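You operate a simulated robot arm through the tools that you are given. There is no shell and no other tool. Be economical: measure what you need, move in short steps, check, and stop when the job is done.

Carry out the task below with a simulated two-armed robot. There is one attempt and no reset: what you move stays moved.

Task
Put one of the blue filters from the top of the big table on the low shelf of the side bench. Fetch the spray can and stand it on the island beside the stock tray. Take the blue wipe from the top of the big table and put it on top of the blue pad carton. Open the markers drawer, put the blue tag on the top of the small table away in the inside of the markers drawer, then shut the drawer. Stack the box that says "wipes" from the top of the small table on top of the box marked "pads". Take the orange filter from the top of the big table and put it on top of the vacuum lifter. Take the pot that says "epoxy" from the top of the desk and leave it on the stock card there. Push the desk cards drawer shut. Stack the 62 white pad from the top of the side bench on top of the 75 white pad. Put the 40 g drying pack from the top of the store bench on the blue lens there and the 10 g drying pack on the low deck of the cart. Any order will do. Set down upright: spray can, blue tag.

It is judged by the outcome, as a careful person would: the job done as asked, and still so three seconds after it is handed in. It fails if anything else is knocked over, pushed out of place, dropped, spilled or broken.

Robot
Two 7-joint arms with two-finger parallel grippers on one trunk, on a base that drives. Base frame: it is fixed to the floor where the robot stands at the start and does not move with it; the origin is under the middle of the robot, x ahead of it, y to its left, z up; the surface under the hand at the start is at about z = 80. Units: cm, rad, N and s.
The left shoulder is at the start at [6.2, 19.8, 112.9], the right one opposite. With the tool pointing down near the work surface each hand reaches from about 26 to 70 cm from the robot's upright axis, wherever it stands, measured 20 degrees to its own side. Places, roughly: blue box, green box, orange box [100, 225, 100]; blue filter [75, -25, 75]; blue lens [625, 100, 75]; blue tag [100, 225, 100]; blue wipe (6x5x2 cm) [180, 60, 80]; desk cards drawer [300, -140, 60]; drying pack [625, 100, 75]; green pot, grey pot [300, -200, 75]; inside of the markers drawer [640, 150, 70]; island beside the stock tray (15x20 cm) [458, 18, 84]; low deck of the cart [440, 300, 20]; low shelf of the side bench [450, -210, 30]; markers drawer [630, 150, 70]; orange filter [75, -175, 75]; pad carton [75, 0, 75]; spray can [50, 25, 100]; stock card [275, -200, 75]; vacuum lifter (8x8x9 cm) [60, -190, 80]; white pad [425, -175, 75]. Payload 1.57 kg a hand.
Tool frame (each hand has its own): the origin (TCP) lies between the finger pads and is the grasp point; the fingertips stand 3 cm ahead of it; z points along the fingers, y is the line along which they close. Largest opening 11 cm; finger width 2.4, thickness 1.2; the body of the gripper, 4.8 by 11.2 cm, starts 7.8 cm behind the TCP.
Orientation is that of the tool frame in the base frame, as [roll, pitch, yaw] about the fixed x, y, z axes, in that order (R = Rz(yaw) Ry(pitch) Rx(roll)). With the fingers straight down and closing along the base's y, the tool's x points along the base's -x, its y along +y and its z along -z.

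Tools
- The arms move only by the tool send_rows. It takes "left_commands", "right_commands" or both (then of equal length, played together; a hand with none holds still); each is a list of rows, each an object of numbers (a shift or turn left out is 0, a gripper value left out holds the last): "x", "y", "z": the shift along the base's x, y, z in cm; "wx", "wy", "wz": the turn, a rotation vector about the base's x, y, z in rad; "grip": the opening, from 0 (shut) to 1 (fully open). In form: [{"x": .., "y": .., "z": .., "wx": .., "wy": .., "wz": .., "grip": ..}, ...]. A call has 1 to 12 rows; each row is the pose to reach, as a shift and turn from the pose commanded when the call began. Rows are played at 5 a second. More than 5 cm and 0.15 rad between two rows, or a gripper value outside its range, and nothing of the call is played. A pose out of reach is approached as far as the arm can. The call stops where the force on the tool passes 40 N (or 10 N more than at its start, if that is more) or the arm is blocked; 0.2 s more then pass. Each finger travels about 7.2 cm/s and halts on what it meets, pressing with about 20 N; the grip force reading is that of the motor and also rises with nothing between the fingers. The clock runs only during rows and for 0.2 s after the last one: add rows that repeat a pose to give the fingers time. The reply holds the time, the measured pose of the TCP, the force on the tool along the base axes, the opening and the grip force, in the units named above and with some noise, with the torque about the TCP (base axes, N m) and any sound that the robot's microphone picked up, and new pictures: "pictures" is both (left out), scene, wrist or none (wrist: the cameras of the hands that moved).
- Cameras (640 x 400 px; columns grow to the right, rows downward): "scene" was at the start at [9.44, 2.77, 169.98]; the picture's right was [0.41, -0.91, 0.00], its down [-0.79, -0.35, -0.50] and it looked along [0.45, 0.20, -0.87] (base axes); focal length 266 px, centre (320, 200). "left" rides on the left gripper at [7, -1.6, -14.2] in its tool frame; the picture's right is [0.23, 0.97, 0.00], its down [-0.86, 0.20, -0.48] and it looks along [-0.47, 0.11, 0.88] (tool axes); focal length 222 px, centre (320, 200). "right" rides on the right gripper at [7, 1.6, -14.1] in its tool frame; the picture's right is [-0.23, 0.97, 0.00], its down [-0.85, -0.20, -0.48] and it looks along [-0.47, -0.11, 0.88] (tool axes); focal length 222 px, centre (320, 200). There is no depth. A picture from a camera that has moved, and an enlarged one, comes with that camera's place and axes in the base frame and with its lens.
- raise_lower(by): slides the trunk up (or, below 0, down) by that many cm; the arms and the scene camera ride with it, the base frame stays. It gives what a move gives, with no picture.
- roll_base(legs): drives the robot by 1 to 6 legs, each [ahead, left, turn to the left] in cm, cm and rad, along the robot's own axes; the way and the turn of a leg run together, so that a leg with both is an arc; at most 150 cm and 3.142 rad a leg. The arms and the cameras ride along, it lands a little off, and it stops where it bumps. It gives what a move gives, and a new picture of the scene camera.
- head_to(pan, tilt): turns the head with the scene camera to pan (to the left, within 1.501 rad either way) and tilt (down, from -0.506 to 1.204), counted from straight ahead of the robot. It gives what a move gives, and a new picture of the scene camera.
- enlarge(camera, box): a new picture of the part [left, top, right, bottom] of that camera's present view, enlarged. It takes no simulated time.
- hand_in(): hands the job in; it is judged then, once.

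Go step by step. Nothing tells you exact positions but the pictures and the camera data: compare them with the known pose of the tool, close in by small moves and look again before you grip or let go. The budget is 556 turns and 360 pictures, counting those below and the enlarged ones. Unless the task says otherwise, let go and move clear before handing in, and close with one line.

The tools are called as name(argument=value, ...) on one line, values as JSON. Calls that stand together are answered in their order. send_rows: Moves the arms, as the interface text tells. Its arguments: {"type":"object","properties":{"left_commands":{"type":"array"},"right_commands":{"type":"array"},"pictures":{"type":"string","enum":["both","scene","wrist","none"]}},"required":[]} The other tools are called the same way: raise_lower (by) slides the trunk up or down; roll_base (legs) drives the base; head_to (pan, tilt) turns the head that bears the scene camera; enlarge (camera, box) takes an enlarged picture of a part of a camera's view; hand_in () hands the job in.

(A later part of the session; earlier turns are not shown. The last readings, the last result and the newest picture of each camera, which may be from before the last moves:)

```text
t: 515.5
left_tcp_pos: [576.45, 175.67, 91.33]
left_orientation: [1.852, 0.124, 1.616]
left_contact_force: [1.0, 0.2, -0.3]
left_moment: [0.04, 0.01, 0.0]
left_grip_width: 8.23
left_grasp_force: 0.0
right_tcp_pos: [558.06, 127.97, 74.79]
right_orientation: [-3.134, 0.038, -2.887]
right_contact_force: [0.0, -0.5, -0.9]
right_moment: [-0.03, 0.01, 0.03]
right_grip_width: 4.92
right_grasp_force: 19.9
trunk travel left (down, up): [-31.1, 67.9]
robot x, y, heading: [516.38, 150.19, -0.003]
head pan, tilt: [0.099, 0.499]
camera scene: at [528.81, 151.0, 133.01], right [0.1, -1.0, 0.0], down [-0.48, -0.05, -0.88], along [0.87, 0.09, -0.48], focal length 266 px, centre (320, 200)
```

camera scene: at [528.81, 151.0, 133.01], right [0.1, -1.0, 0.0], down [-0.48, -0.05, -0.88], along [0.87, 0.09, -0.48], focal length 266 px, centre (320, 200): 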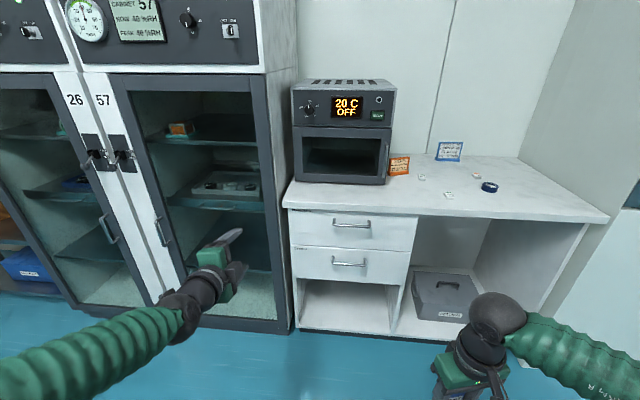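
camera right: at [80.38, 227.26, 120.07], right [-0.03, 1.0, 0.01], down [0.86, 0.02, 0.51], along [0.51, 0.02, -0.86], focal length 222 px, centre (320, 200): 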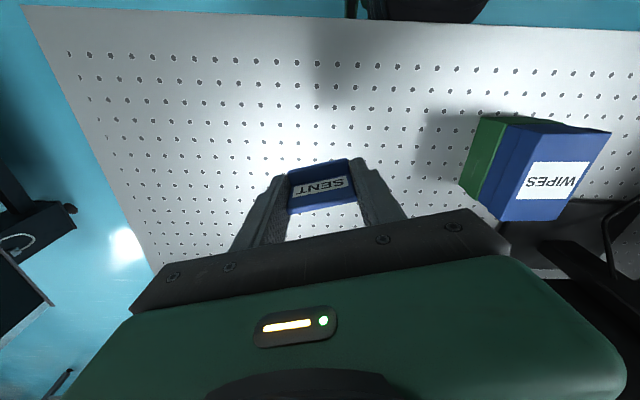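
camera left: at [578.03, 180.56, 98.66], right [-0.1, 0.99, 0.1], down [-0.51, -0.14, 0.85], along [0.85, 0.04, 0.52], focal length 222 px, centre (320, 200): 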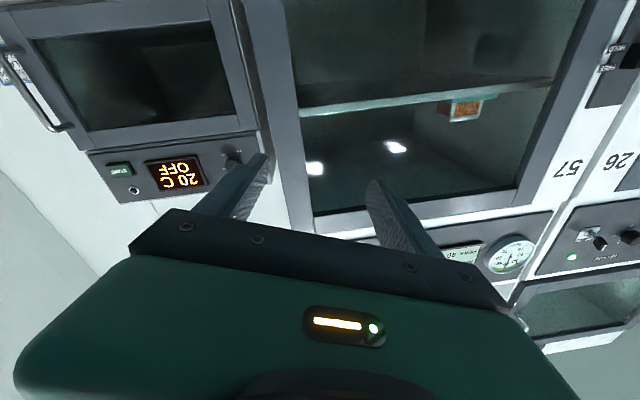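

The hand now points forward, slightly down, with its fingers one above the other. I drive in and bring it in front of the MARKERS handle.

roll_base(legs=[[17, 0, 0.002]])

send_rows(left_commands=[{"y": -4, "z": -2, "grip": 0.6}, {"y": -8, "z": -4, "grip": 0.5}, {"y": -12, "z": -6}, {"y": -16, "z": -8, "x": 1}, {"y": -20, "z": -10, "x": 3}, {"y": -24, "z": -12, "x": 5}, {"y": -27, "z": -13, "x": 7}, {"y": -28, "z": -13.5, "x": 9}, {"y": -28, "z": -13.5, "x": 9}], pictures="both")

```text
t: 517.0
left_tcp_pos: [593.54, 175.71, 91.27]
left_orientation: [1.856, 0.128, 1.616]
left_contact_force: [0.3, 0.4, -1.1]
left_moment: [-0.03, 0.01, 0.01]
left_grip_width: 8.24
left_grasp_force: 0.2
right_tcp_pos: [575.23, 128.09, 74.81]
right_orientation: [-3.134, 0.036, -2.885]
right_contact_force: [0.0, 0.6, 0.8]
right_moment: [-0.01, 0.01, 0.0]
right_grip_width: 4.93
right_grasp_force: 19.9
trunk travel left (down, up): [-31.1, 67.9]
robot x, y, heading: [533.42, 150.25, 0.0]
head pan, tilt: [0.099, 0.499]
camera scene: at [546.05, 150.95, 133.0], right [0.1, -0.99, 0.0], down [-0.48, -0.05, -0.88], along [0.87, 0.09, -0.48], focal length 266 px, centre (320, 200)
```

scene: 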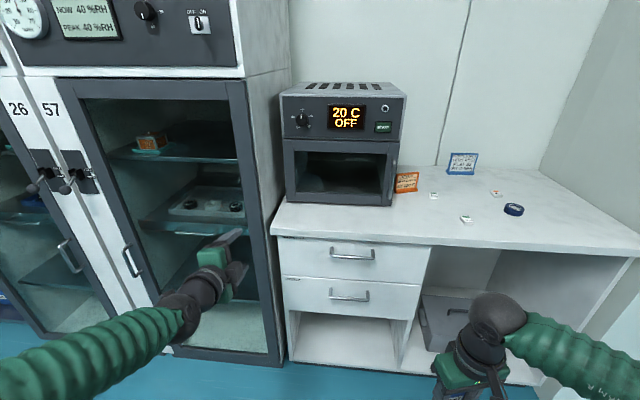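

```text
t: 519.0
left_tcp_pos: [591.21, 158.31, 86.57]
left_orientation: [1.854, 0.125, 1.616]
left_contact_force: [-0.4, 0.7, -0.1]
left_moment: [-0.02, 0.01, 0.0]
left_grip_width: 5.49
left_grasp_force: 0.1
left hand out of reach, approached as far as the arm can: row 4, 5, 6, 7, 8, 9
right_tcp_pos: [575.17, 128.0, 74.98]
right_orientation: [-3.134, 0.039, -2.885]
right_contact_force: [0.1, 0.2, -0.5]
right_moment: [0.0, -0.04, 0.0]
right_grip_width: 4.91
right_grasp_force: 20.2
trunk travel left (down, up): [-31.1, 67.9]
robot x, y, heading: [533.91, 149.91, -0.001]
head pan, tilt: [0.099, 0.499]
camera scene: at [545.92, 150.89, 133.02], right [0.1, -0.99, 0.0], down [-0.48, -0.05, -0.88], along [0.87, 0.09, -0.48], focal length 266 px, centre (320, 200)
camera left: at [576.65, 165.15, 88.06], right [0.26, 0.35, 0.9], down [-0.37, -0.82, 0.43], along [0.89, -0.44, -0.08], focal length 222 px, centre (320, 200)
```

scene: 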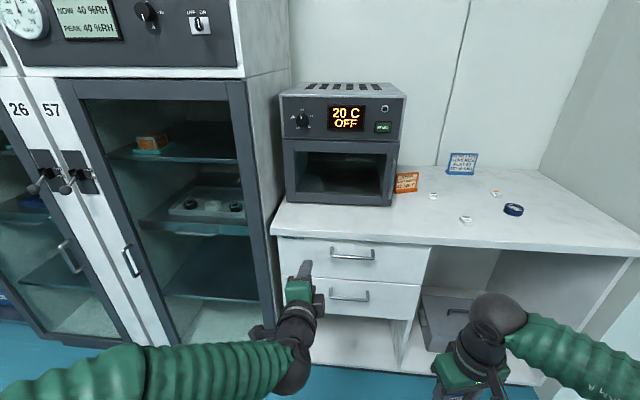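
left: 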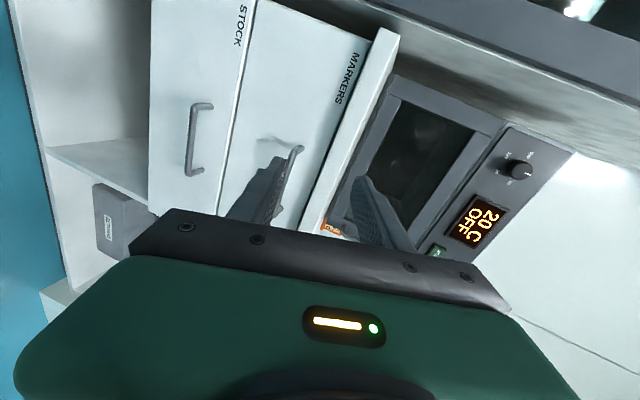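

roll_base(legs=[[0, -18, 0]])

send_rows(left_commands=[{"y": 1, "z": -2, "x": 2}, {"y": 3, "z": -4, "x": 4}, {"y": 5, "z": -6, "x": 6}, {"y": 7, "z": -8, "x": 8}, {"y": 7, "z": -9.5, "x": 10}, {"y": 7, "z": -9.5, "x": 11}, {"y": 7, "z": -9.5, "x": 11}], pictures="both")

```text
t: 520.5
left_tcp_pos: [591.1, 140.88, 86.46]
left_orientation: [1.854, 0.132, 1.614]
left_contact_force: [0.7, -0.2, -0.3]
left_moment: [-0.01, 0.0, 0.02]
left_grip_width: 5.48
left_grasp_force: 0.1
right_tcp_pos: [574.93, 110.48, 75.04]
right_orientation: [-3.13, 0.038, -2.887]
right_contact_force: [0.0, 0.6, 0.4]
right_moment: [-0.06, 0.0, 0.02]
right_grip_width: 4.95
right_grasp_force: 20.0
trunk travel left (down, up): [-31.1, 67.9]
robot x, y, heading: [533.62, 132.18, -0.005]
head pan, tilt: [0.099, 0.499]
camera scene: at [545.9, 133.78, 133.01], right [0.1, -1.0, 0.0], down [-0.48, -0.05, -0.88], along [0.87, 0.08, -0.48], focal length 266 px, centre (320, 200)
```

scene: 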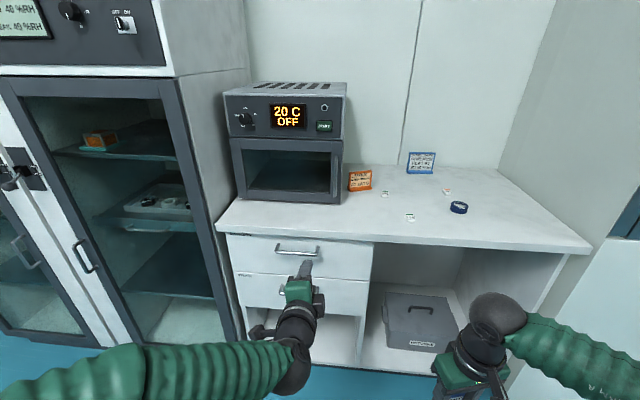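

```text
t: 522.1
left_tcp_pos: [593.94, 149.49, 83.23]
left_orientation: [1.851, 0.127, 1.613]
left_contact_force: [-0.2, 0.1, -0.1]
left_moment: [0.02, -0.03, -0.01]
left_grip_width: 5.53
left_grasp_force: 0.0
left hand out of reach, approached as far as the arm can: row 1, 2, 3, 4, 5, 6, 7
right_tcp_pos: [574.94, 110.2, 74.78]
right_orientation: [-3.135, 0.042, -2.887]
right_contact_force: [-0.3, 0.3, -1.1]
right_moment: [0.02, -0.01, 0.01]
right_grip_width: 4.93
right_grasp_force: 20.5
trunk travel left (down, up): [-31.1, 67.9]
robot x, y, heading: [533.36, 132.36, -0.007]
head pan, tilt: [0.099, 0.499]
camera scene: at [545.91, 133.14, 133.02], right [0.1, -1.0, 0.0], down [-0.48, -0.05, -0.88], along [0.87, 0.09, -0.48], focal length 266 px, centre (320, 200)
camera left: at [579.45, 156.37, 84.71], right [0.26, 0.35, 0.9], down [-0.37, -0.82, 0.43], along [0.89, -0.44, -0.08], focal length 222 px, centre (320, 200)
```

scene: 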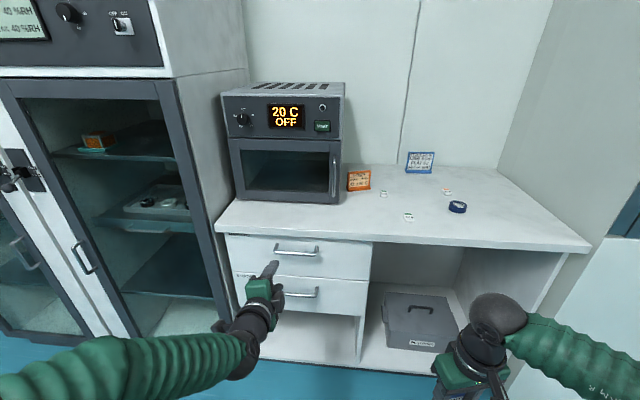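
left: 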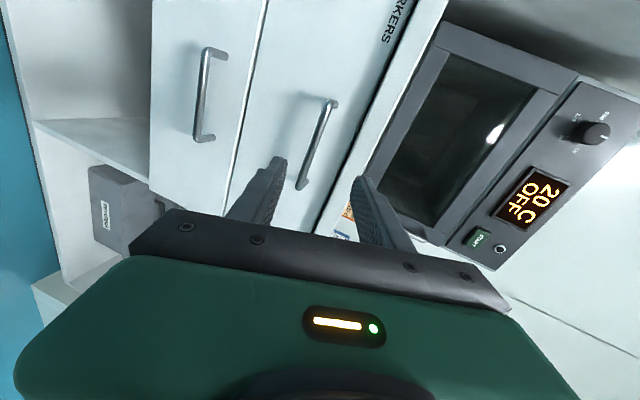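

roll_base(legs=[[-12, 0, 0.005]])

raise_lower(by=-10)

send_rows(left_commands=[{"x": 4, "z": 0.5}, {"x": 8, "z": 1}, {"x": 12, "z": 2, "y": -0.5}, {"x": 16, "z": 3, "y": -1}, {"x": 20, "z": 3.5, "y": -1.5}, {"x": 20, "z": 3.5, "y": -1.5}], pictures="both")

```text
t: 523.3
left_tcp_pos: [581.65, 149.89, 83.22]
left_orientation: [1.85, 0.126, 1.619]
left_contact_force: [-0.4, 0.3, 0.5]
left_moment: [0.01, 0.01, 0.0]
left_grip_width: 5.52
left_grasp_force: 0.0
right_tcp_pos: [563.02, 110.36, 75.04]
right_orientation: [-3.136, 0.041, -2.88]
right_contact_force: [-0.7, 0.1, 0.0]
right_moment: [0.01, -0.03, 0.0]
right_grip_width: 4.92
right_grasp_force: 20.8
trunk travel left (down, up): [-31.1, 67.9]
robot x, y, heading: [521.56, 132.62, 0.002]
head pan, tilt: [0.099, 0.499]
camera scene: at [533.73, 133.17, 133.04], right [0.1, -0.99, 0.0], down [-0.48, -0.05, -0.88], along [0.87, 0.09, -0.48], focal length 266 px, centre (320, 200)
```

scene: 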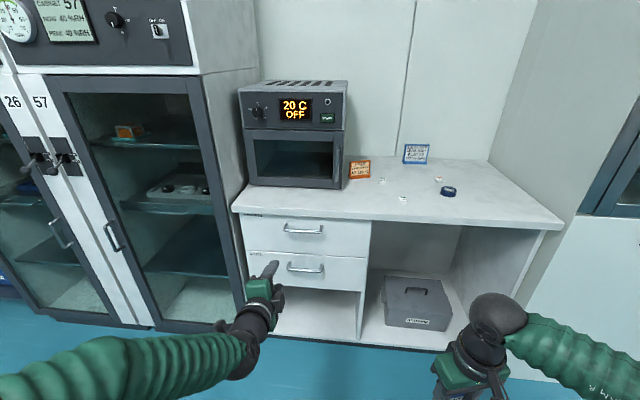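

```text
t: 524.6
left_tcp_pos: [581.71, 149.81, 73.3]
left_orientation: [1.852, 0.127, 1.619]
left_contact_force: [0.6, 1.3, -0.6]
left_moment: [0.04, 0.03, -0.02]
left_grip_width: 5.46
left_grasp_force: 0.2
right_tcp_pos: [563.05, 110.43, 64.98]
right_orientation: [-3.134, 0.04, -2.879]
right_contact_force: [-0.4, 0.0, 0.1]
right_moment: [0.03, 0.01, 0.01]
right_grip_width: 4.9
right_grasp_force: 20.0
trunk travel left (down, up): [-21.1, 77.9]
robot x, y, heading: [521.27, 132.78, 0.002]
head pan, tilt: [0.099, 0.499]
```

```text
t: 526.0
left_tcp_pos: [588.13, 151.37, 81.94]
left_orientation: [1.852, 0.126, 1.62]
left_contact_force: [0.4, 0.0, -0.5]
left_moment: [-0.01, 0.0, 0.02]
left_grip_width: 5.5
left_grasp_force: 0.1
left hand out of reach, approached as far as the arm can: row 1, 2, 3, 4, 5, 6
right_tcp_pos: [563.0, 110.35, 64.99]
right_orientation: [-3.135, 0.04, -2.882]
right_contact_force: [-0.3, -0.3, -1.6]
right_moment: [0.06, -0.02, -0.01]
right_grip_width: 4.93
right_grasp_force: 20.5
trunk travel left (down, up): [-21.1, 77.9]
robot x, y, heading: [521.49, 132.57, 0.003]
head pan, tilt: [0.099, 0.499]
camera scene: at [533.88, 133.2, 123.02], right [0.1, -0.99, 0.0], down [-0.48, -0.05, -0.88], along [0.87, 0.09, -0.48], focal length 266 px, centre (320, 200)
camera left: at [573.61, 158.17, 83.47], right [0.25, 0.36, 0.9], down [-0.36, -0.83, 0.43], along [0.9, -0.44, -0.08], focal length 222 px, centre (320, 200)
```

scene: 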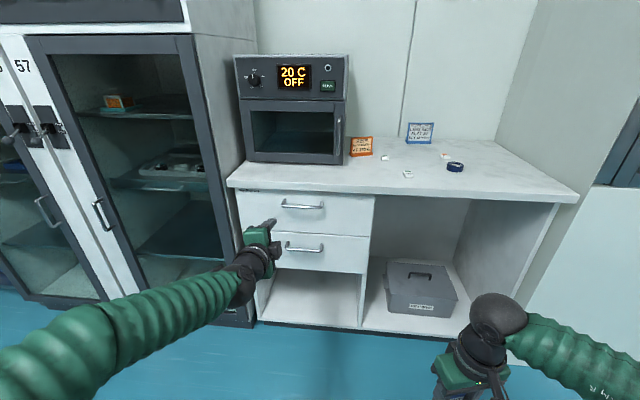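
left: 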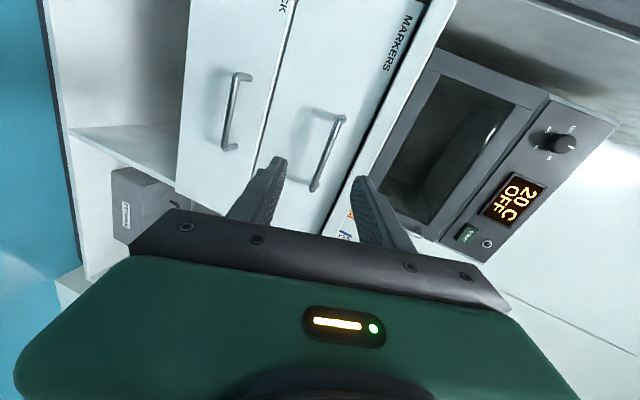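

send_rows(left_commands=[{"wy": 0.1, "z": -0.5, "y": -1}, {"wy": 0.2, "z": -1, "y": -2}, {"wy": 0.3, "z": -1.5, "y": -3, "x": 2}, {"wy": 0.3, "z": -2, "y": -4, "x": 6}, {"wy": 0.3, "z": -2, "y": -4, "x": 10}, {"wy": 0.3, "z": -2, "y": -4, "x": 14}, {"wy": 0.3, "z": -2, "y": -4, "x": 14}], pictures="both")

```text
t: 527.6
left_tcp_pos: [584.14, 149.27, 74.6]
left_orientation: [2.147, 0.107, 1.655]
left_contact_force: [1.0, -0.3, 0.2]
left_moment: [-0.01, 0.02, 0.01]
left_grip_width: 5.49
left_grasp_force: 0.0
left hand out of reach, approached as far as the arm can: row 1, 2, 3, 4, 5, 6, 7
right_tcp_pos: [563.01, 110.29, 65.07]
right_orientation: [-3.136, 0.04, -2.882]
right_contact_force: [1.0, 0.2, -0.3]
right_moment: [0.02, -0.01, 0.01]
right_grip_width: 4.9
right_grasp_force: 20.2
trunk travel left (down, up): [-21.1, 77.9]
robot x, y, heading: [521.82, 132.74, 0.003]
head pan, tilt: [0.099, 0.499]
camera scene: at [533.88, 133.2, 123.02], right [0.1, -0.99, 0.0], down [-0.48, -0.05, -0.88], along [0.87, 0.09, -0.48], focal length 266 px, centre (320, 200)
camera left: at [570.64, 156.0, 80.24], right [0.5, 0.36, 0.79], down [-0.22, -0.83, 0.52], along [0.84, -0.44, -0.33], focal length 222 px, centre (320, 200)
```

scene: 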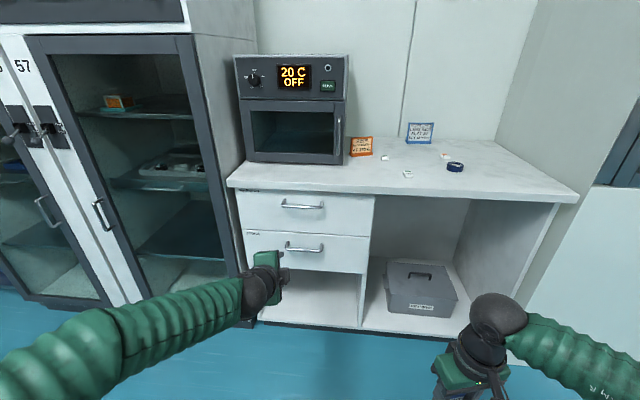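
left: 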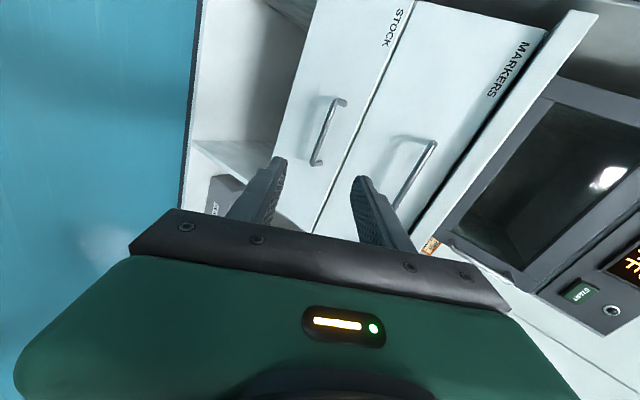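

The rolled horizontal pose runs into joint limits, so I change plan: a hand only about 30° off vertical, fingers closing across the bar, can slip the rear finger behind it. I raise the trunk and set that tilt.

raise_lower(by=38)

send_rows(left_commands=[{"wy": 0.1, "x": -1}, {"wy": 0.2, "x": -2}, {"wy": 0.3, "x": -3}, {"wy": 0.4, "x": -4}, {"wy": 0.47, "x": -5}, {"wy": 0.47, "x": -5}], pictures="none")

roll_base(legs=[[22, 0, 0]])

```text
t: 531.3
left_tcp_pos: [584.14, 149.16, 112.73]
left_orientation: [2.144, 0.106, 1.657]
left_contact_force: [-0.9, 0.1, 0.0]
left_moment: [0.02, -0.03, 0.01]
left_grip_width: 5.51
left_grasp_force: 0.0
right_tcp_pos: [563.17, 110.35, 102.86]
right_orientation: [-3.135, 0.04, -2.881]
right_contact_force: [-0.6, -0.2, 0.1]
right_moment: [-0.01, 0.01, 0.03]
right_grip_width: 4.94
right_grasp_force: 20.3
trunk travel left (down, up): [-59.1, 39.9]
robot x, y, heading: [521.45, 132.2, 0.007]
head pan, tilt: [0.099, 0.499]
```

```text
t: 532.7
left_tcp_pos: [584.17, 149.31, 112.61]
left_orientation: [2.144, 0.109, 1.656]
left_contact_force: [-0.1, 0.1, -0.6]
left_moment: [-0.02, 0.01, 0.02]
left_grip_width: 5.53
left_grasp_force: 0.0
left hand out of reach, approached as far as the arm can: row 1, 2, 3, 4, 5, 6
right_tcp_pos: [562.96, 110.42, 102.95]
right_orientation: [-3.135, 0.04, -2.882]
right_contact_force: [0.4, 0.1, 0.2]
right_moment: [0.02, -0.02, -0.02]
right_grip_width: 4.93
right_grasp_force: 20.4
trunk travel left (down, up): [-59.1, 39.9]
robot x, y, heading: [521.61, 132.49, 0.002]
head pan, tilt: [0.099, 0.499]
```

```text
t: 534.4
left_tcp_pos: [606.04, 149.33, 112.58]
left_orientation: [2.144, 0.109, 1.658]
left_contact_force: [0.5, -0.2, -0.7]
left_moment: [-0.01, 0.01, 0.01]
left_grip_width: 5.5
left_grasp_force: 0.1
right_tcp_pos: [584.95, 110.48, 102.91]
right_orientation: [-3.135, 0.042, -2.879]
right_contact_force: [0.0, 0.3, 0.0]
right_moment: [-0.02, 0.01, 0.02]
right_grip_width: 4.91
right_grasp_force: 19.7
trunk travel left (down, up): [-59.1, 39.9]
robot x, y, heading: [543.64, 132.68, 0.009]
head pan, tilt: [0.099, 0.499]
camera scene: at [555.72, 133.25, 161.03], right [0.1, -0.99, 0.0], down [-0.48, -0.05, -0.88], along [0.87, 0.09, -0.48], focal length 266 px, centre (320, 200)
```

scene: 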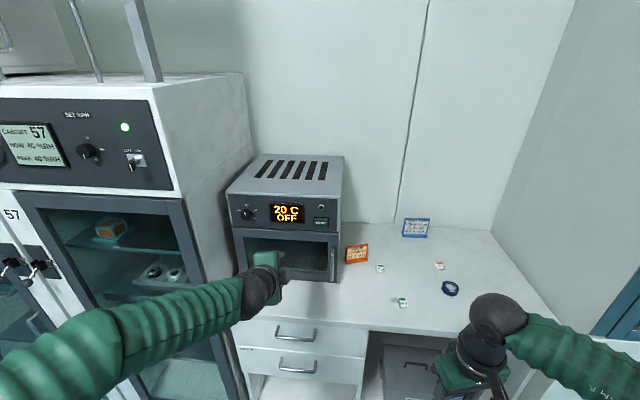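

My commanded pose had run well ahead of the reachable one. I back up and bring the command back to where the hand really is.

roll_base(legs=[[-24, 0, 0]])

send_rows(left_commands=[{"x": -4.5, "y": 1.4, "z": 1.2}, {"x": -9, "y": 2.8, "z": 2.4}, {"x": -13.5, "y": 4.2, "z": 3.6}, {"x": -18, "y": 5.6, "z": 4.8}, {"x": -22.5, "y": 7, "z": 6}, {"x": -27, "y": 8.4, "z": 7.2}, {"x": -31.5, "y": 9.8, "z": 8.4}, {"x": -36, "y": 11.2, "z": 9.6}, {"x": -40.5, "y": 12.6, "z": 10.8}, {"x": -45, "y": 14, "z": 12}, {"x": -49.5, "y": 15.4, "z": 13.2}, {"x": -54, "y": 17, "z": 14}], pictures="scene")

```text
t: 536.2
left_tcp_pos: [581.96, 149.47, 112.74]
left_orientation: [2.147, 0.107, 1.658]
left_contact_force: [-0.3, -0.8, 0.6]
left_moment: [-0.01, -0.04, 0.01]
left_grip_width: 5.52
left_grasp_force: 0.0
right_tcp_pos: [561.03, 110.4, 102.88]
right_orientation: [-3.136, 0.04, -2.877]
right_contact_force: [-0.1, -1.6, 0.1]
right_moment: [0.01, -0.01, -0.01]
right_grip_width: 4.95
right_grasp_force: 19.4
trunk travel left (down, up): [-59.1, 39.9]
robot x, y, heading: [519.09, 132.33, 0.008]
head pan, tilt: [0.099, 0.499]
camera scene: at [532.03, 133.16, 161.0], right [0.11, -0.99, 0.0], down [-0.48, -0.05, -0.88], along [0.87, 0.09, -0.48], focal length 266 px, centre (320, 200)
```

scene: 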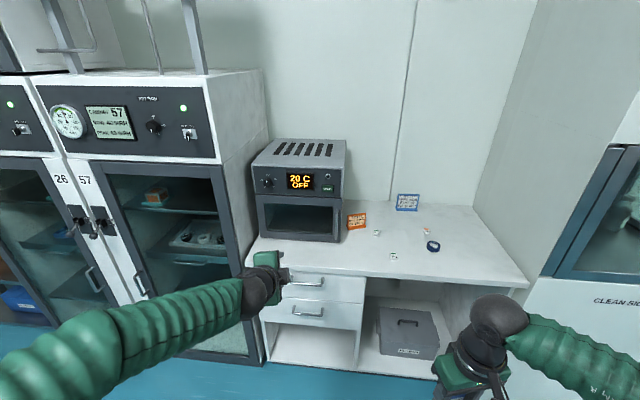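

```text
t: 536.9
left_tcp_pos: [571.06, 154.0, 111.21]
left_orientation: [2.263, 0.388, 1.685]
left_contact_force: [-0.7, -0.3, -0.2]
left_moment: [-0.01, -0.01, 0.01]
left_grip_width: 5.49
left_grasp_force: 0.1
right_tcp_pos: [560.94, 110.54, 102.96]
right_orientation: [-3.133, 0.041, -2.877]
right_contact_force: [0.8, 0.2, -0.9]
right_moment: [-0.03, 0.0, 0.01]
right_grip_width: 4.93
right_grasp_force: 19.6
trunk travel left (down, up): [-59.1, 39.9]
robot x, y, heading: [519.63, 132.14, 0.008]
head pan, tilt: [0.099, 0.499]
stopped in row 3 (left hand): the arm was blocked; the commanded pose is now the measured one
camera scene: at [531.96, 133.13, 160.98], right [0.11, -0.99, 0.0], down [-0.48, -0.05, -0.88], along [0.87, 0.09, -0.48], focal length 266 px, centre (320, 200)
```

scene: 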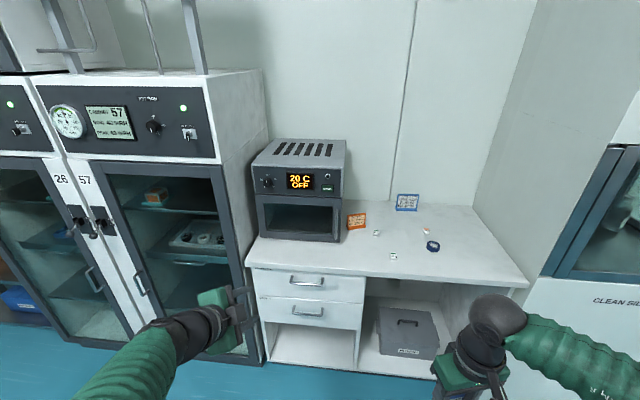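

send_rows(left_commands=[{"wx": 0.095, "wy": 0.09, "wz": -0.03, "x": 1}, {"wx": 0.19, "wy": 0.18, "wz": -0.06, "x": 2}, {"wx": 0.285, "wy": 0.27, "wz": -0.09, "x": 3}, {"wx": 0.388, "wy": 0.36, "wz": -0.115, "x": 4}, {"wx": 0.388, "wy": 0.36, "wz": -0.115, "x": 4}], pictures="scene")

```text
t: 538.1
left_tcp_pos: [574.63, 154.39, 113.56]
left_orientation: [2.548, 0.076, 1.629]
left_contact_force: [0.0, -0.1, 0.4]
left_moment: [0.0, 0.0, -0.02]
left_grip_width: 5.51
left_grasp_force: 0.0
right_tcp_pos: [560.89, 110.34, 103.07]
right_orientation: [-3.135, 0.041, -2.877]
right_contact_force: [0.3, -0.1, 0.3]
right_moment: [0.01, -0.03, 0.02]
right_grip_width: 4.94
right_grasp_force: 19.8
trunk travel left (down, up): [-59.1, 39.9]
robot x, y, heading: [519.15, 132.11, 0.008]
head pan, tilt: [0.099, 0.499]
camera scene: at [531.81, 133.0, 161.06], right [0.11, -0.99, 0.0], down [-0.48, -0.05, -0.88], along [0.87, 0.09, -0.48], focal length 266 px, centre (320, 200)
```

scene: 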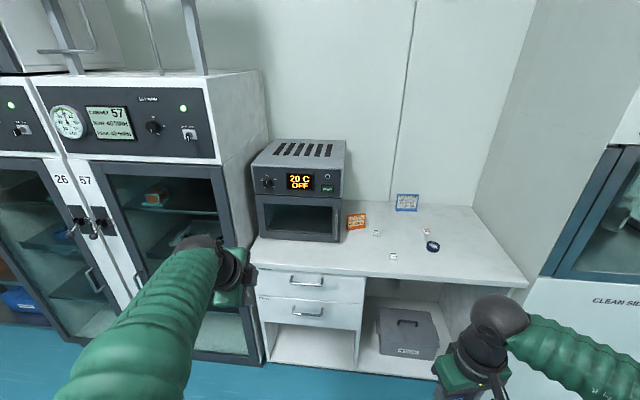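

The tilt is right. I drive forward and bring the hand to just before the handle bar at [613.8,147,74.4].

roll_base(legs=[[28, 0, -0.005]])

send_rows(left_commands=[{"y": -2, "z": -4, "grip": 0.35}, {"y": -4, "z": -8, "grip": 0.3}, {"y": -6, "z": -12, "grip": 0.25}, {"y": -7, "z": -16, "grip": 0.23}, {"y": -7, "z": -20}, {"y": -7, "z": -24}, {"y": -7, "z": -28}, {"y": -7, "z": -28}], pictures="both")

```text
t: 540.1
left_tcp_pos: [603.39, 154.19, 113.63]
left_orientation: [2.546, 0.077, 1.622]
left_contact_force: [-0.1, -0.9, 0.4]
left_moment: [0.04, -0.02, 0.04]
left_grip_width: 5.52
left_grasp_force: 0.1
right_tcp_pos: [589.33, 110.42, 103.03]
right_orientation: [-3.135, 0.042, -2.882]
right_contact_force: [0.3, 0.8, -0.3]
right_moment: [0.01, 0.02, 0.0]
right_grip_width: 4.93
right_grasp_force: 19.7
trunk travel left (down, up): [-59.1, 39.9]
robot x, y, heading: [548.06, 132.27, 0.006]
head pan, tilt: [0.099, 0.499]
camera scene: at [560.25, 133.15, 161.02], right [0.1, -0.99, 0.0], down [-0.48, -0.05, -0.88], along [0.87, 0.09, -0.48], focal length 266 px, centre (320, 200)
```

scene: 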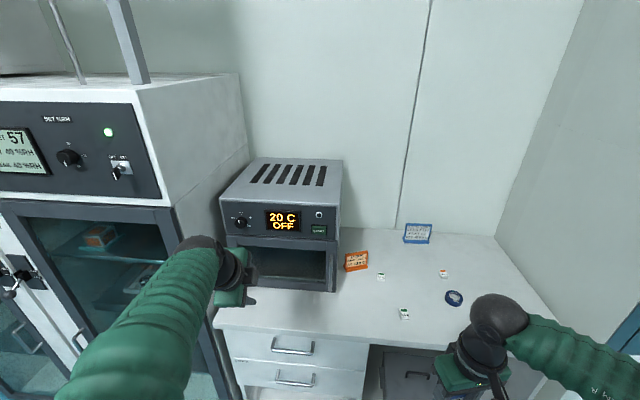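

```text
t: 541.9
left_tcp_pos: [603.37, 146.86, 85.48]
left_orientation: [2.544, 0.077, 1.621]
left_contact_force: [0.6, -0.2, -0.2]
left_moment: [0.02, 0.02, -0.02]
left_grip_width: 2.52
left_grasp_force: 0.0
right_tcp_pos: [589.25, 110.28, 103.21]
right_orientation: [-3.135, 0.044, -2.881]
right_contact_force: [-0.2, -0.4, -0.2]
right_moment: [0.0, 0.01, 0.01]
right_grip_width: 4.89
right_grasp_force: 19.3
trunk travel left (down, up): [-59.1, 39.9]
robot x, y, heading: [548.27, 132.23, 0.003]
head pan, tilt: [0.099, 0.499]
camera scene: at [560.38, 133.09, 161.02], right [0.1, -0.99, 0.0], down [-0.48, -0.05, -0.88], along [0.87, 0.09, -0.48], focal length 266 px, centre (320, 200)
camera left: at [593.58, 154.53, 95.76], right [0.79, 0.31, 0.53], down [-0.06, -0.82, 0.57], along [0.61, -0.49, -0.63], focal length 222 px, centre (320, 200)
```

scene: 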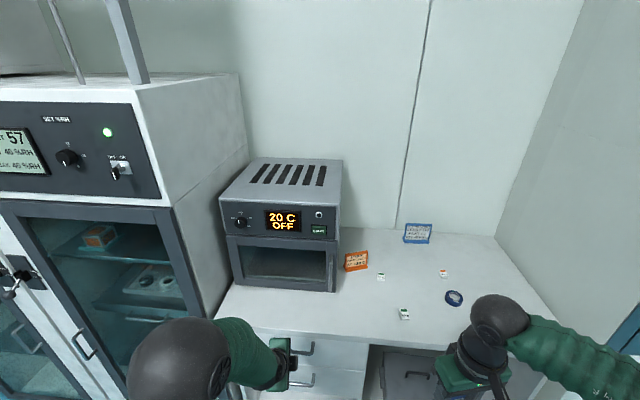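
left: 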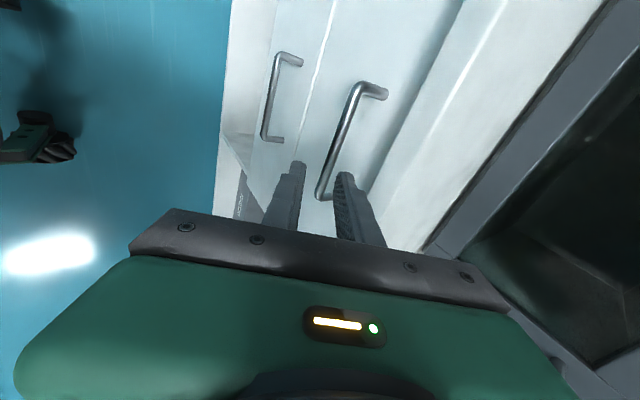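

send_rows(left_commands=[{"x": 2.9}, {"x": 5, "z": -3.1}, {"x": 6.8, "z": -5.8}, {"x": 6.8, "z": -5.8}], pictures="wrist")

```text
t: 542.9
left_tcp_pos: [610.27, 147.13, 79.31]
left_orientation: [2.55, 0.076, 1.621]
left_contact_force: [-1.3, 0.9, -2.2]
left_moment: [-0.03, -0.23, 0.0]
left_grip_width: 2.8
left_grasp_force: 1.3
right_tcp_pos: [589.57, 110.34, 102.86]
right_orientation: [-3.134, 0.04, -2.88]
right_contact_force: [-0.2, 0.6, 0.0]
right_moment: [0.01, 0.04, -0.03]
right_grip_width: 4.92
right_grasp_force: 20.5
trunk travel left (down, up): [-59.1, 39.9]
robot x, y, heading: [547.92, 132.4, 0.004]
head pan, tilt: [0.099, 0.499]
camera left: at [600.52, 154.66, 89.65], right [0.79, 0.31, 0.52], down [-0.06, -0.82, 0.57], along [0.61, -0.49, -0.63], focal length 222 px, centre (320, 200)
```

left: 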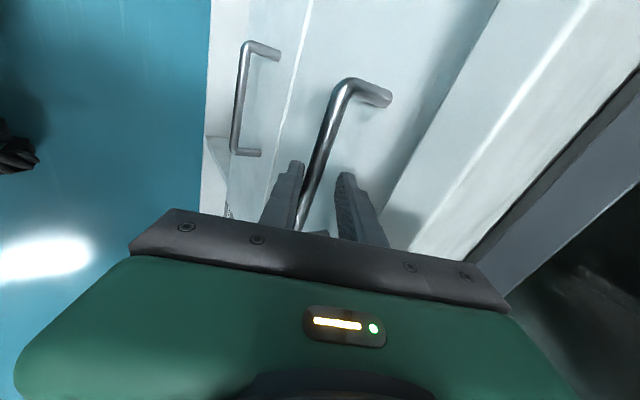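

The bar is already between the fingertips. I go a little further in and close.

send_rows(left_commands=[{"x": -0.4, "z": -0.3}, {"x": 0.2, "z": -1}, {"x": 0.5, "z": -1.5}, {"x": 0.5, "z": -1.5, "grip": 0.1}, {"x": 0.5, "z": -1.5, "grip": 0.02}, {"x": 0.5, "z": -1.5, "grip": 0.02}], pictures="wrist")

```text
t: 544.3
left_tcp_pos: [610.28, 147.04, 78.01]
left_orientation: [2.553, 0.075, 1.621]
left_contact_force: [-19.1, -1.8, -10.1]
left_moment: [0.52, -0.06, -0.56]
left_grip_width: 1.34
left_grasp_force: 30.4
right_tcp_pos: [589.23, 110.28, 103.09]
right_orientation: [-3.135, 0.044, -2.881]
right_contact_force: [0.8, 0.0, -0.5]
right_moment: [0.0, 0.04, 0.0]
right_grip_width: 4.91
right_grasp_force: 20.0
trunk travel left (down, up): [-59.1, 39.9]
robot x, y, heading: [548.21, 132.43, -0.0]
head pan, tilt: [0.099, 0.499]
camera left: at [600.6, 154.68, 88.38], right [0.8, 0.31, 0.52], down [-0.06, -0.82, 0.57], along [0.6, -0.49, -0.63], focal length 222 px, centre (320, 200)
```

left: 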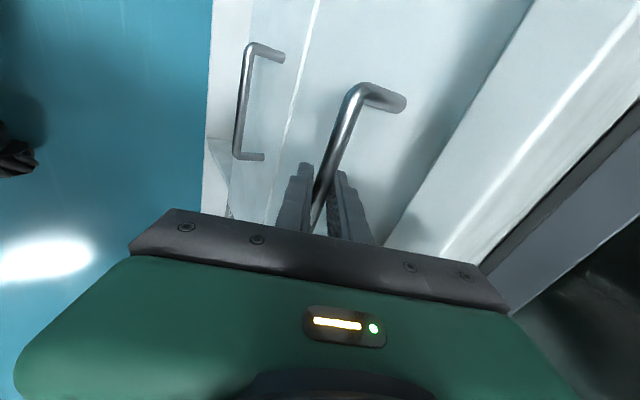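

I have the handle. I pull the drawer by backing the base.

roll_base(legs=[[-12, 0, 0]])

```text
t: 545.5
left_tcp_pos: [598.83, 147.19, 77.93]
left_orientation: [2.549, 0.079, 1.621]
left_contact_force: [0.8, -3.7, -24.2]
left_moment: [0.43, -0.08, -0.59]
left_grip_width: 1.33
left_grasp_force: 29.8
right_tcp_pos: [577.72, 110.34, 102.98]
right_orientation: [-3.134, 0.04, -2.879]
right_contact_force: [-1.2, -0.5, 0.6]
right_moment: [0.01, 0.0, 0.05]
right_grip_width: 4.92
right_grasp_force: 19.7
trunk travel left (down, up): [-59.1, 39.9]
robot x, y, heading: [536.05, 132.41, 0.001]
head pan, tilt: [0.099, 0.499]
camera scene: at [549.17, 133.09, 160.95], right [0.1, -0.99, 0.0], down [-0.48, -0.05, -0.88], along [0.87, 0.09, -0.48], focal length 266 px, centre (320, 200)
```

scene: 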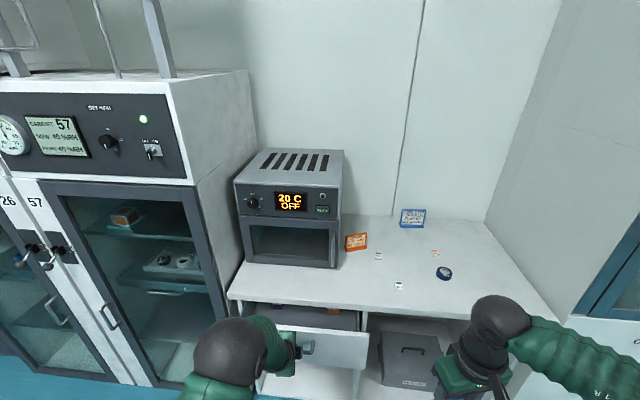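

roll_base(legs=[[-15, 0, 0]])

head_to(pan=0.15, tilt=0.75)

```text
t: 546.9
left_tcp_pos: [583.43, 147.21, 78.02]
left_orientation: [2.549, 0.077, 1.624]
left_contact_force: [1.4, -5.1, -31.7]
left_moment: [0.28, -0.1, -0.66]
left_grip_width: 1.36
left_grasp_force: 30.4
right_tcp_pos: [562.34, 110.33, 103.07]
right_orientation: [-3.132, 0.043, -2.877]
right_contact_force: [-0.1, 0.4, -0.1]
right_moment: [0.02, -0.04, 0.01]
right_grip_width: 4.94
right_grasp_force: 20.0
trunk travel left (down, up): [-59.1, 39.9]
robot x, y, heading: [521.19, 132.38, 0.01]
head pan, tilt: [0.099, 0.499]
camera scene: at [534.2, 133.0, 160.93], right [0.11, -0.99, 0.0], down [-0.48, -0.05, -0.87], along [0.87, 0.09, -0.48], focal length 266 px, centre (320, 200)
```

scene: 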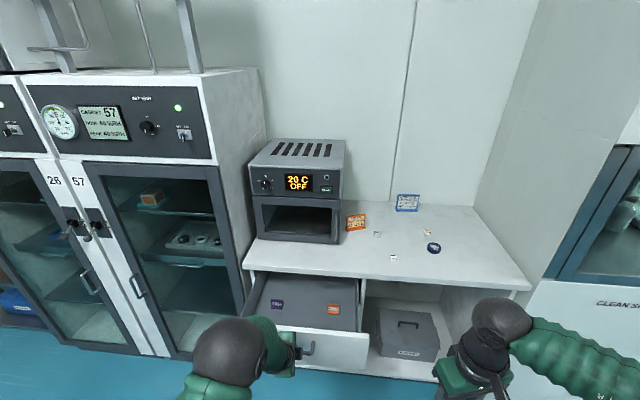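

```text
t: 547.7
left_tcp_pos: [583.09, 147.15, 78.16]
left_orientation: [2.553, 0.077, 1.623]
left_contact_force: [-1.6, -3.2, -30.3]
left_moment: [0.52, -0.01, -0.58]
left_grip_width: 1.34
left_grasp_force: 30.1
right_tcp_pos: [561.96, 110.37, 103.02]
right_orientation: [-3.133, 0.046, -2.878]
right_contact_force: [0.5, -0.1, -0.2]
right_moment: [0.02, -0.01, 0.04]
right_grip_width: 4.94
right_grasp_force: 20.0
trunk travel left (down, up): [-59.1, 39.9]
robot x, y, heading: [521.14, 132.54, 0.012]
head pan, tilt: [0.15, 0.75]
camera scene: at [533.26, 133.39, 158.73], right [0.16, -0.99, 0.0], down [-0.68, -0.11, -0.73], along [0.72, 0.11, -0.69], focal length 266 px, centre (320, 200)
```

scene: 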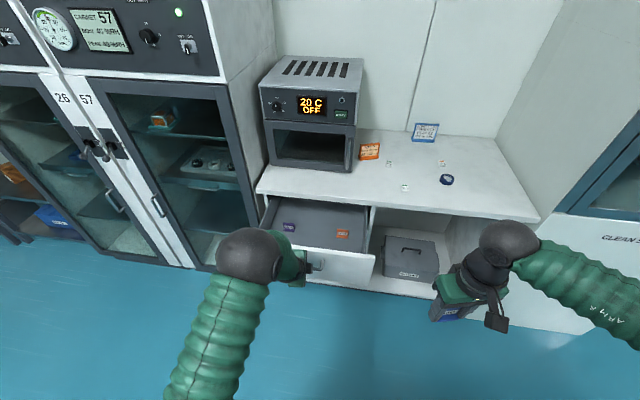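

The drawer is about 27 cm open with two other tags at its back. I let go of the handle and withdraw the left hand.

send_rows(left_commands=[{"grip": 0.15}, {"grip": 0.24}, {"grip": 0.24}, {"x": -1.5, "z": 2.2}, {"x": -3.5, "z": 5.2}, {"x": -6, "z": 9}, {"x": -8, "z": 13}, {"x": -10, "z": 17, "y": 1}, {"x": -10, "z": 21, "y": 3}, {"x": -10, "z": 25, "y": 5}], pictures="none")

send_rows(left_commands=[{"y": 4, "z": 1}, {"y": 8, "z": 2}, {"y": 12, "z": 3}, {"y": 16, "z": 4, "x": -2}, {"y": 20, "z": 5, "x": -4}, {"y": 22, "z": 6, "x": -6}], pictures="scene")

enlarge(camera="scene", box=[230, 180, 410, 310])

```text
t: 549.9
left_tcp_pos: [572.93, 152.46, 103.59]
left_orientation: [2.545, 0.075, 1.624]
left_contact_force: [0.2, 0.0, -0.2]
left_moment: [-0.01, 0.02, 0.01]
left_grip_width: 2.64
left_grasp_force: 0.0
right_tcp_pos: [561.66, 110.46, 103.37]
right_orientation: [-3.13, 0.05, -2.878]
right_contact_force: [-1.8, -1.3, -0.2]
right_moment: [-0.03, 0.0, -0.02]
right_grip_width: 4.94
right_grasp_force: 20.4
trunk travel left (down, up): [-59.1, 39.9]
robot x, y, heading: [520.58, 132.09, 0.001]
head pan, tilt: [0.15, 0.75]
```

```text
t: 551.3
left_tcp_pos: [566.93, 174.4, 109.5]
left_orientation: [2.543, 0.079, 1.622]
left_contact_force: [-0.2, -0.6, -0.4]
left_moment: [-0.02, 0.03, -0.01]
left_grip_width: 2.64
left_grasp_force: 0.0
right_tcp_pos: [561.68, 110.47, 103.31]
right_orientation: [-3.131, 0.048, -2.877]
right_contact_force: [-0.6, -1.0, -0.6]
right_moment: [-0.01, -0.02, -0.01]
right_grip_width: 4.94
right_grasp_force: 20.0
trunk travel left (down, up): [-59.1, 39.9]
robot x, y, heading: [521.6, 132.42, 0.005]
head pan, tilt: [0.15, 0.75]
camera scene: at [532.38, 133.59, 158.83], right [0.16, -0.99, 0.0], down [-0.67, -0.11, -0.73], along [0.72, 0.11, -0.68], focal length 266 px, centre (320, 200)
```

scene: 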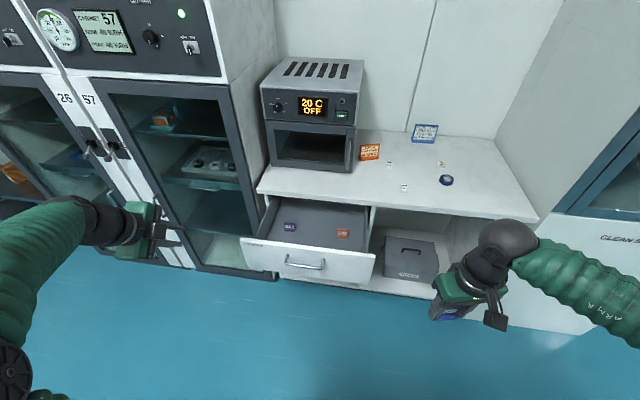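

```text
3.08 times, centred on (320, 245) of scene
camera zoom: at [532.38, 133.59, 158.83], right [0.16, -0.99, 0.0], down [-0.67, -0.11, -0.73], along [0.72, 0.11, -0.68], focal length 820 px, centre (320, 62)
```

zoom: 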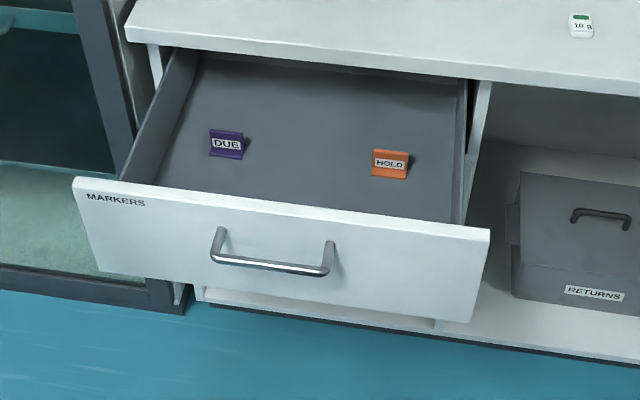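

The drawer holds DUE and HOLD tags with room between them. I set the tag down between, at about [603,146.5].

send_rows(left_commands=[{"x": -3, "z": 1}, {"x": -6, "z": 2}, {"x": -9, "z": 3}, {"x": -12, "z": 4}], pictures="none")

roll_base(legs=[[0, 23, 0], [23, 0, -0.003]])

send_rows(right_commands=[{"y": 2.5, "x": 4, "z": 1}, {"y": 5, "x": 8, "z": 2}, {"y": 7.5, "x": 12, "z": 3}, {"y": 10, "x": 15, "z": 3}, {"y": 12, "x": 18, "z": 3}, {"y": 13, "x": 18.5, "z": 0}, {"y": 13, "x": 18.5, "z": -4}, {"y": 13, "x": 18.5, "z": -8}, {"y": 13, "x": 18.5, "z": -8}], pictures="both")

```text
t: 552.3
left_tcp_pos: [554.69, 174.27, 113.53]
left_orientation: [2.542, 0.078, 1.625]
left_contact_force: [-0.4, -1.1, 1.1]
left_moment: [-0.01, -0.03, 0.01]
left_grip_width: 2.64
left_grasp_force: 0.1
right_tcp_pos: [561.6, 110.5, 103.49]
right_orientation: [-3.132, 0.049, -2.878]
right_contact_force: [-0.2, 0.1, -0.7]
right_moment: [-0.02, -0.04, -0.01]
right_grip_width: 4.94
right_grasp_force: 19.8
trunk travel left (down, up): [-59.1, 39.9]
robot x, y, heading: [520.92, 132.36, 0.009]
head pan, tilt: [0.15, 0.75]
```

```text
t: 555.4
left_tcp_pos: [577.96, 198.2, 113.48]
left_orientation: [2.542, 0.08, 1.623]
left_contact_force: [-1.4, 0.1, 0.9]
left_moment: [-0.02, 0.03, -0.01]
left_grip_width: 2.64
left_grasp_force: 0.1
right_tcp_pos: [584.77, 134.26, 103.36]
right_orientation: [-3.128, 0.049, -2.879]
right_contact_force: [-0.1, 0.3, -1.3]
right_moment: [-0.03, -0.01, 0.0]
right_grip_width: 4.93
right_grasp_force: 20.0
trunk travel left (down, up): [-59.1, 39.9]
robot x, y, heading: [544.2, 156.2, 0.001]
head pan, tilt: [0.15, 0.75]
camera scene: at [555.34, 157.45, 158.84], right [0.16, -0.99, 0.0], down [-0.67, -0.11, -0.73], along [0.72, 0.11, -0.68], focal length 266 px, centre (320, 200)
```

scene: 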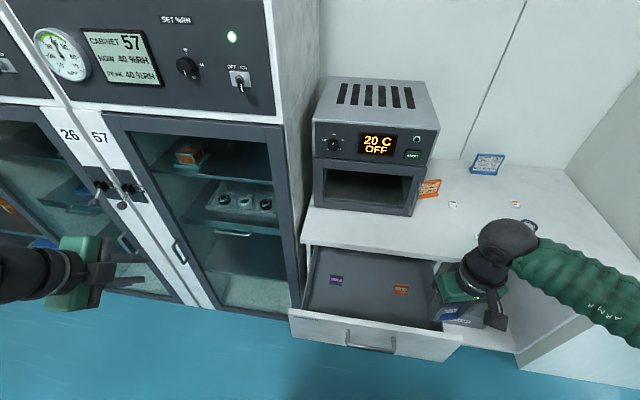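

```text
t: 557.4
left_tcp_pos: [578.01, 198.05, 113.5]
left_orientation: [2.543, 0.079, 1.623]
left_contact_force: [-0.5, -0.3, 1.0]
left_moment: [0.0, -0.01, -0.02]
left_grip_width: 2.64
left_grasp_force: 0.0
right_tcp_pos: [603.48, 147.19, 95.14]
right_orientation: [-3.13, 0.048, -2.876]
right_contact_force: [-0.3, 0.0, -0.6]
right_moment: [0.02, -0.01, 0.0]
right_grip_width: 4.95
right_grasp_force: 19.9
trunk travel left (down, up): [-59.1, 39.9]
robot x, y, heading: [544.19, 155.84, 0.003]
head pan, tilt: [0.15, 0.75]
camera scene: at [555.55, 157.24, 158.83], right [0.16, -0.99, 0.0], down [-0.67, -0.11, -0.73], along [0.72, 0.11, -0.68], focal length 266 px, centre (320, 200)
camera right: at [595.65, 146.91, 108.68], right [-0.03, 1.0, 0.0], down [0.85, 0.03, 0.52], along [0.52, 0.02, -0.85], focal length 222 px, centre (320, 200)
```

scene: 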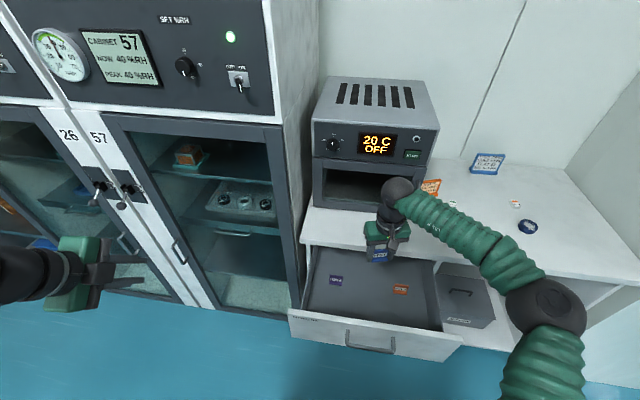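
right: 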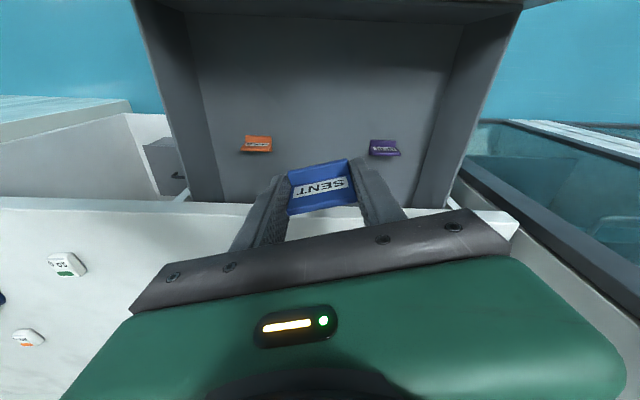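

send_rows(right_commands=[{"x": -1, "y": 0.2, "z": -4}, {"x": -2, "y": 0.2, "z": -8}, {"x": -2, "y": 0.2, "z": -12}, {"x": -2, "y": 0.2, "z": -15}, {"x": -2, "y": 0.2, "z": -17}, {"x": -2, "y": 0.2, "z": -17}], pictures="both")

```text
t: 558.8
left_tcp_pos: [578.05, 198.02, 113.4]
left_orientation: [2.542, 0.079, 1.623]
left_contact_force: [-1.0, 1.1, -1.0]
left_moment: [0.0, 0.01, 0.02]
left_grip_width: 2.62
left_grasp_force: 0.1
right_tcp_pos: [601.28, 147.35, 78.36]
right_orientation: [-3.132, 0.05, -2.879]
right_contact_force: [-0.3, -0.5, 0.1]
right_moment: [0.04, -0.03, -0.03]
right_grip_width: 4.93
right_grasp_force: 19.8
trunk travel left (down, up): [-59.1, 39.9]
robot x, y, heading: [544.33, 155.62, 0.004]
head pan, tilt: [0.15, 0.75]
camera scene: at [555.61, 157.22, 158.82], right [0.16, -0.99, 0.0], down [-0.68, -0.11, -0.73], along [0.72, 0.11, -0.68], focal length 266 px, centre (320, 200)
camera right: at [593.58, 147.06, 91.98], right [-0.03, 1.0, 0.0], down [0.85, 0.03, 0.52], along [0.52, 0.02, -0.85], focal length 222 px, centre (320, 200)
```

scene: 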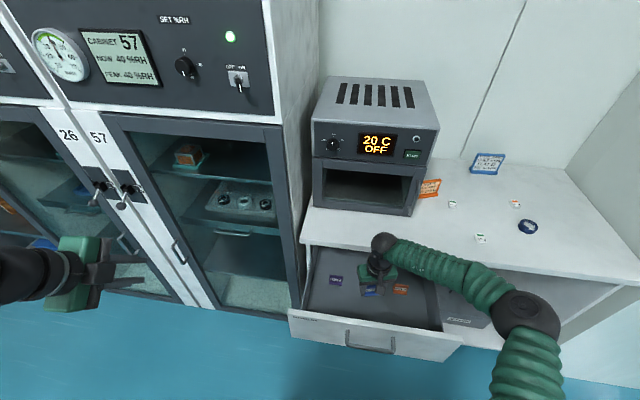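
right: 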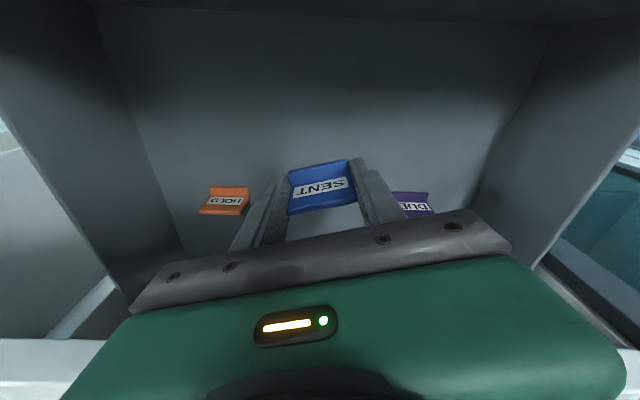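

send_rows(right_commands=[{"z": -2}, {"z": -4}, {"z": -5}, {"z": -5.6}, {"z": -6.2}, {"z": -6.8}, {"z": -7.4}, {"z": -8}, {"z": -8.6}, {"z": -9.2}], pictures="wrist")

```text
t: 561.0
left_tcp_pos: [577.91, 197.98, 113.49]
left_orientation: [2.543, 0.078, 1.624]
left_contact_force: [-0.9, 0.3, -0.3]
left_moment: [-0.02, -0.04, 0.0]
left_grip_width: 2.59
left_grasp_force: 0.1
right_tcp_pos: [601.23, 147.15, 69.14]
right_orientation: [-3.13, 0.051, -2.878]
right_contact_force: [1.8, -0.4, 7.5]
right_moment: [0.17, 0.1, -0.01]
right_grip_width: 4.92
right_grasp_force: 20.6
trunk travel left (down, up): [-59.1, 39.9]
robot x, y, heading: [544.28, 155.9, 0.002]
head pan, tilt: [0.15, 0.75]
camera right: at [593.52, 147.03, 82.81], right [-0.03, 1.0, 0.0], down [0.85, 0.03, 0.52], along [0.52, 0.02, -0.85], focal length 222 px, centre (320, 200)
```

right: 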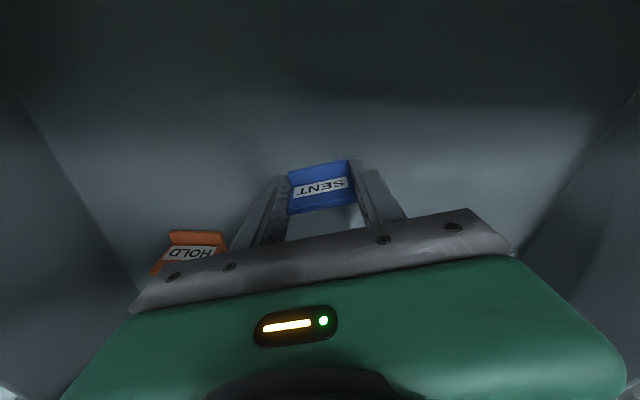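

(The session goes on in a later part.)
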